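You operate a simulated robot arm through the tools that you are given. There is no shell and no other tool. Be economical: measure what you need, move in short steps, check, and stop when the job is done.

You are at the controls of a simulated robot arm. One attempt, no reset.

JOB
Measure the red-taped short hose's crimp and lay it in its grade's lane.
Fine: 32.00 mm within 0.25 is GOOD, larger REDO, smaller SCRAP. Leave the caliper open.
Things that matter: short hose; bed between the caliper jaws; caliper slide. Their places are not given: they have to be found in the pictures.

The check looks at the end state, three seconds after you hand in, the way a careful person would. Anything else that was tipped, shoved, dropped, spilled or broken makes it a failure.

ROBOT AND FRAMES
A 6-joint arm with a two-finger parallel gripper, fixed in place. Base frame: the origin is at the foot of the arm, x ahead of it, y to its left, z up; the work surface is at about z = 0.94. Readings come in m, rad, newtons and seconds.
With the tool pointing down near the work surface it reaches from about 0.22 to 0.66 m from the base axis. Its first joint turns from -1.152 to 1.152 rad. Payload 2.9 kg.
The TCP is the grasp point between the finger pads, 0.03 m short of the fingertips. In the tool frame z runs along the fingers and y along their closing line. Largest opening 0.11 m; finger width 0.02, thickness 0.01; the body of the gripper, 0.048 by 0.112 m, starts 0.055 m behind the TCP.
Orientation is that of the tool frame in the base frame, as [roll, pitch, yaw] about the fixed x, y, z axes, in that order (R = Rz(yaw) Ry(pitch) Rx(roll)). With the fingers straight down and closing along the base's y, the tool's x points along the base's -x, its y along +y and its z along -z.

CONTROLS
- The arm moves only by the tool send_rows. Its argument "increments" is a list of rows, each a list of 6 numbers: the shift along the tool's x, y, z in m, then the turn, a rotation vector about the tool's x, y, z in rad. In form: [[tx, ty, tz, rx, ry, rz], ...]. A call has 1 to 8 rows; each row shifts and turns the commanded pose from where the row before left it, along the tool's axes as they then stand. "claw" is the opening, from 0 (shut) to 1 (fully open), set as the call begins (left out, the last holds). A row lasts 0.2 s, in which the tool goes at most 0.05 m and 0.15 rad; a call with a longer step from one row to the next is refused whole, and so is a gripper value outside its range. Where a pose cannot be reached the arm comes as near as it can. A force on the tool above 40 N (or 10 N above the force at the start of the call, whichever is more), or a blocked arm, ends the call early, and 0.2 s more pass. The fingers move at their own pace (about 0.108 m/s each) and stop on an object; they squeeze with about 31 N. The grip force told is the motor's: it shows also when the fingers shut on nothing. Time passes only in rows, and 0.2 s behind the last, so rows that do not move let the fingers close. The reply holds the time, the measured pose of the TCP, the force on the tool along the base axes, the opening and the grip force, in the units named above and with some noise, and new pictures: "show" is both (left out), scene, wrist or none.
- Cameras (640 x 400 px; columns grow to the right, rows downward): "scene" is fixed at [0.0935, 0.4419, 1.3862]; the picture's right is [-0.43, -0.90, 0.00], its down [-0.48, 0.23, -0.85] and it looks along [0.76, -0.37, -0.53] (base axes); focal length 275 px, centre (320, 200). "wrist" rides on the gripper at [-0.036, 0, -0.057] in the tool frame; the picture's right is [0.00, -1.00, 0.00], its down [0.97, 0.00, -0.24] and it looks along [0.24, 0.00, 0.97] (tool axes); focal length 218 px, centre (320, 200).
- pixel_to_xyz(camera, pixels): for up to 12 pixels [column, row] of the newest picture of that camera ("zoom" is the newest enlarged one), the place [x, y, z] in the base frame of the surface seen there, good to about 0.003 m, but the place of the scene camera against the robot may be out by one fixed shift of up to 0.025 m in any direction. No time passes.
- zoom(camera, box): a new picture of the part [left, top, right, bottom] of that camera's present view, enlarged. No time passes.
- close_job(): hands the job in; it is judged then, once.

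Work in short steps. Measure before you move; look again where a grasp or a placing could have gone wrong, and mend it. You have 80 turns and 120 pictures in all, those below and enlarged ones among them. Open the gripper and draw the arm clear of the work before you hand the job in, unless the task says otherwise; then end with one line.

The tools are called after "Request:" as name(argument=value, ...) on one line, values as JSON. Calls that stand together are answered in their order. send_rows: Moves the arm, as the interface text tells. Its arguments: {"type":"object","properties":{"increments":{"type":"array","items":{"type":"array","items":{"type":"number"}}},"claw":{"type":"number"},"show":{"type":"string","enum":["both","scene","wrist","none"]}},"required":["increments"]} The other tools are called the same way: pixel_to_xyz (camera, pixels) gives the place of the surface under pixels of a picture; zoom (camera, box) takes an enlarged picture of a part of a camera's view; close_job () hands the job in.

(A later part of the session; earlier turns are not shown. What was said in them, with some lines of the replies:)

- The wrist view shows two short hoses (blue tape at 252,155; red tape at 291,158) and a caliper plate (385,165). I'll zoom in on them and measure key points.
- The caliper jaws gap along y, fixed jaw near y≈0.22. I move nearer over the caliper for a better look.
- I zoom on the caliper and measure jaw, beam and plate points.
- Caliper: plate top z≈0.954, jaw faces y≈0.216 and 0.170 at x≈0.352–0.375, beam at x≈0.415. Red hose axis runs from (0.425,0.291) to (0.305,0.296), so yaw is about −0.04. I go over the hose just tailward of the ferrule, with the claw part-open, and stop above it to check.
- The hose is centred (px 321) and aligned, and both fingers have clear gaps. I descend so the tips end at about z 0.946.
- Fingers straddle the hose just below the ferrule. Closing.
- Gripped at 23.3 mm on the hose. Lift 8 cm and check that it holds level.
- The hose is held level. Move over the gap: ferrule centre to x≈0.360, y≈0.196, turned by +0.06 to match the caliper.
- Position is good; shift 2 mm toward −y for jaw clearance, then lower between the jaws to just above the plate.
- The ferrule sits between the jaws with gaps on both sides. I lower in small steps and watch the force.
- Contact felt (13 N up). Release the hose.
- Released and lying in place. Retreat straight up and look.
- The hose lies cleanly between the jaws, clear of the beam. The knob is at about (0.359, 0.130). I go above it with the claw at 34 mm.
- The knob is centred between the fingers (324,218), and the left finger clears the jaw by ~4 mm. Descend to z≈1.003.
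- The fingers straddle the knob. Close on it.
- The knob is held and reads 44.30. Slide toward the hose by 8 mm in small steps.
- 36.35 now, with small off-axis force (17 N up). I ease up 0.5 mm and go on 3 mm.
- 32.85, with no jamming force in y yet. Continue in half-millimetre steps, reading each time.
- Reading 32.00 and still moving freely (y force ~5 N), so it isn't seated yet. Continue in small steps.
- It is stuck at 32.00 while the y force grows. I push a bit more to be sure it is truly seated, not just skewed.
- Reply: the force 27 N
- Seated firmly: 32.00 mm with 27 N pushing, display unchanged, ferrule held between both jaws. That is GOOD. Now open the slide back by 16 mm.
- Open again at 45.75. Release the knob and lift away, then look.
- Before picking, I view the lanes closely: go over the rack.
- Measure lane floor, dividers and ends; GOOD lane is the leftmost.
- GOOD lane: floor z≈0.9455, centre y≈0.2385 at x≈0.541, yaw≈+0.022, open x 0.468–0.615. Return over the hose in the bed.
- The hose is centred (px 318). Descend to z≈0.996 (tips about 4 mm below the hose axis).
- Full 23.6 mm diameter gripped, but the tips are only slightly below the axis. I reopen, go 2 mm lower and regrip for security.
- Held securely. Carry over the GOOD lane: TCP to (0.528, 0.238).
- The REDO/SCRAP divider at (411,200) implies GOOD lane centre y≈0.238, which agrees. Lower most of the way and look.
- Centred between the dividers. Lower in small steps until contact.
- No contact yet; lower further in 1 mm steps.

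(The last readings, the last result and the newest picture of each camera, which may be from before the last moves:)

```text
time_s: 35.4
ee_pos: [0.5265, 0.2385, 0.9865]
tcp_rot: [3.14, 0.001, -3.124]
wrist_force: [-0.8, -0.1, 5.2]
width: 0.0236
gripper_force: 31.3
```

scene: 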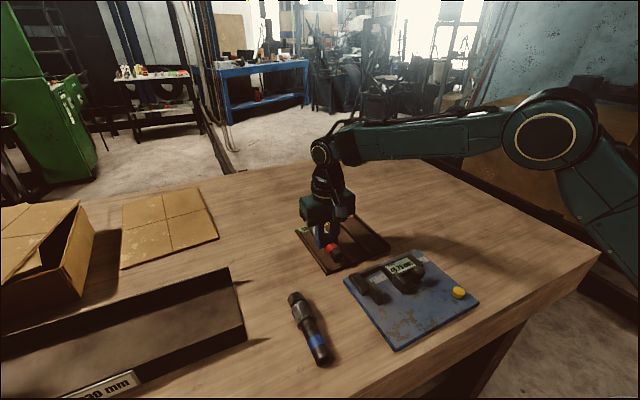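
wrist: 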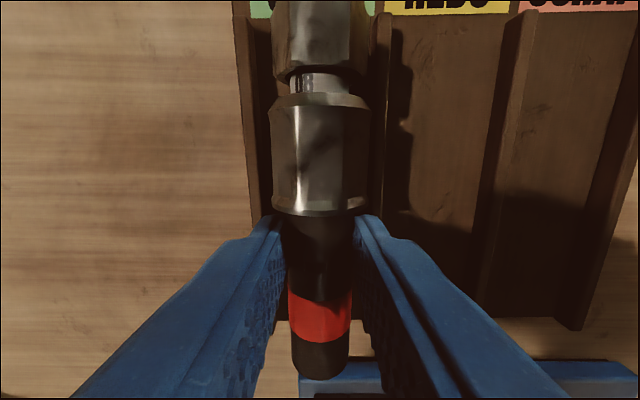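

Contact (5 N). Release with a small opening while easing up slightly to clear the dividers.

Request:
send_rows(increments=[[0, 0, -0.0015, 0, 0, 0], [0, 0, 0, 0, 0, 0], [0, 0, -0.01, 0, 0, 0], [0, 0, -0.03, 0, 0, 0], [0, 0, -0.04, 0, 0, 0], [0, 0, 0, 0, 0, 0]], claw=0.3)

Request:
zoom(camera="scene", box=[270, 190, 490, 350])

```text
time_s: 36.8
ee_pos: [0.5262, 0.2377, 1.0677]
tcp_rot: [3.141, 0.0, -3.124]
wrist_force: [0.1, -0.3, -0.6]
width: 0.0329
gripper_force: 0.1
```

scene: 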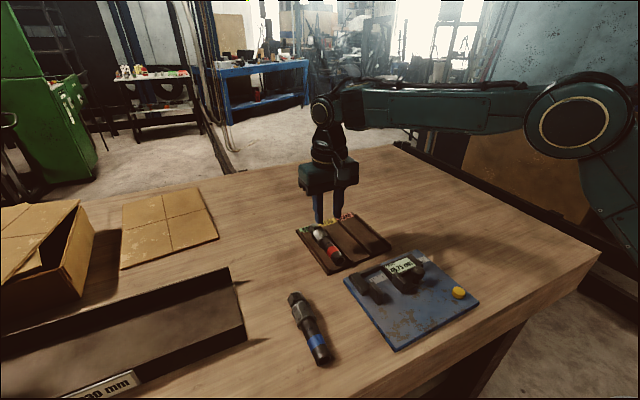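
wrist: 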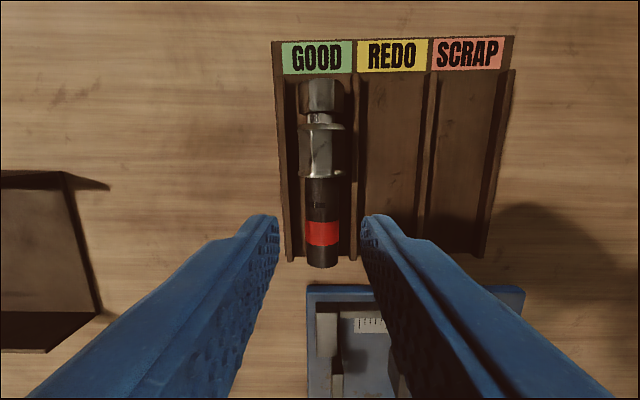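

```text
2.50 times, centred on (380, 270) of scene
```

zoom: 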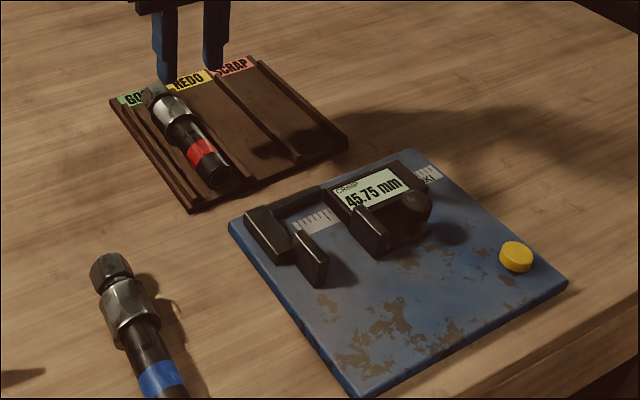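

The hose lies level in the GOOD lane between its dividers, the caliper is open at 45.75, and the blue hose is untouched. Open the gripper and draw up and clear.

Request:
send_rows(increments=[[0, 0, -0.04, 0, 0, 0], [0, 0, -0.04, 0, 0, 0], [0.02, 0, -0.04, 0, 0, 0], [0.03, 0, -0.03, 0, 0, 0], [0, 0, 0, 0, 0, 0]], claw=1)

Request:
zoom(camera="wrist", box=[220, 60, 480, 300])

```text
time_s: 38.0
ee_pos: [0.4774, 0.2376, 1.2181]
tcp_rot: [3.141, 0.0, -3.124]
wrist_force: [0.0, 0.1, 0.4]
width: 0.1098
gripper_force: 0.0
```

scene: 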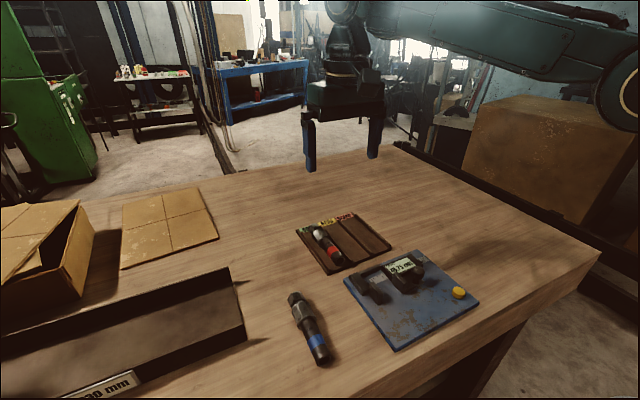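
wrist: 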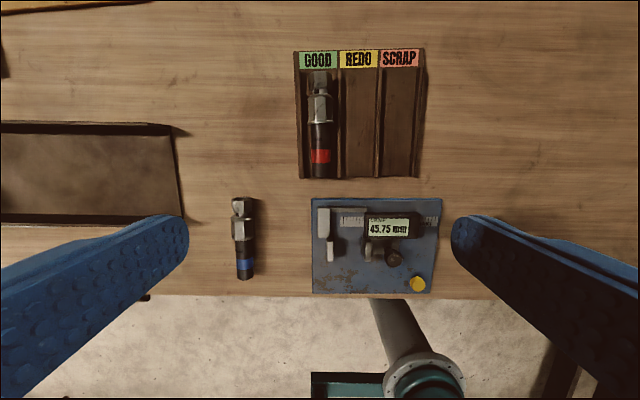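

```text
1.67 times, centred on (350, 180) of wrist
```

zoom: 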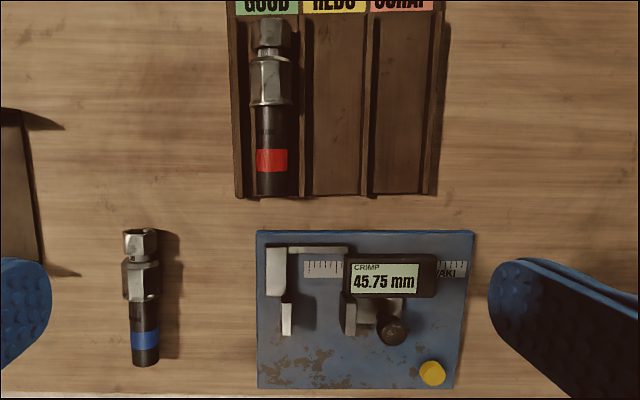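

The hose is within the GOOD lane, the caliper is open, and the arm is clear with the gripper open. Handing in.

Request:
close_job()

```text
The job is handed in.
```

The red-taped hose's crimp measured 32.00 mm, which is GOOD; the hose is in the GOOD lane, the caliper is open at 45.75 mm (its zero was not checked), and the arm is clear with the gripper open.
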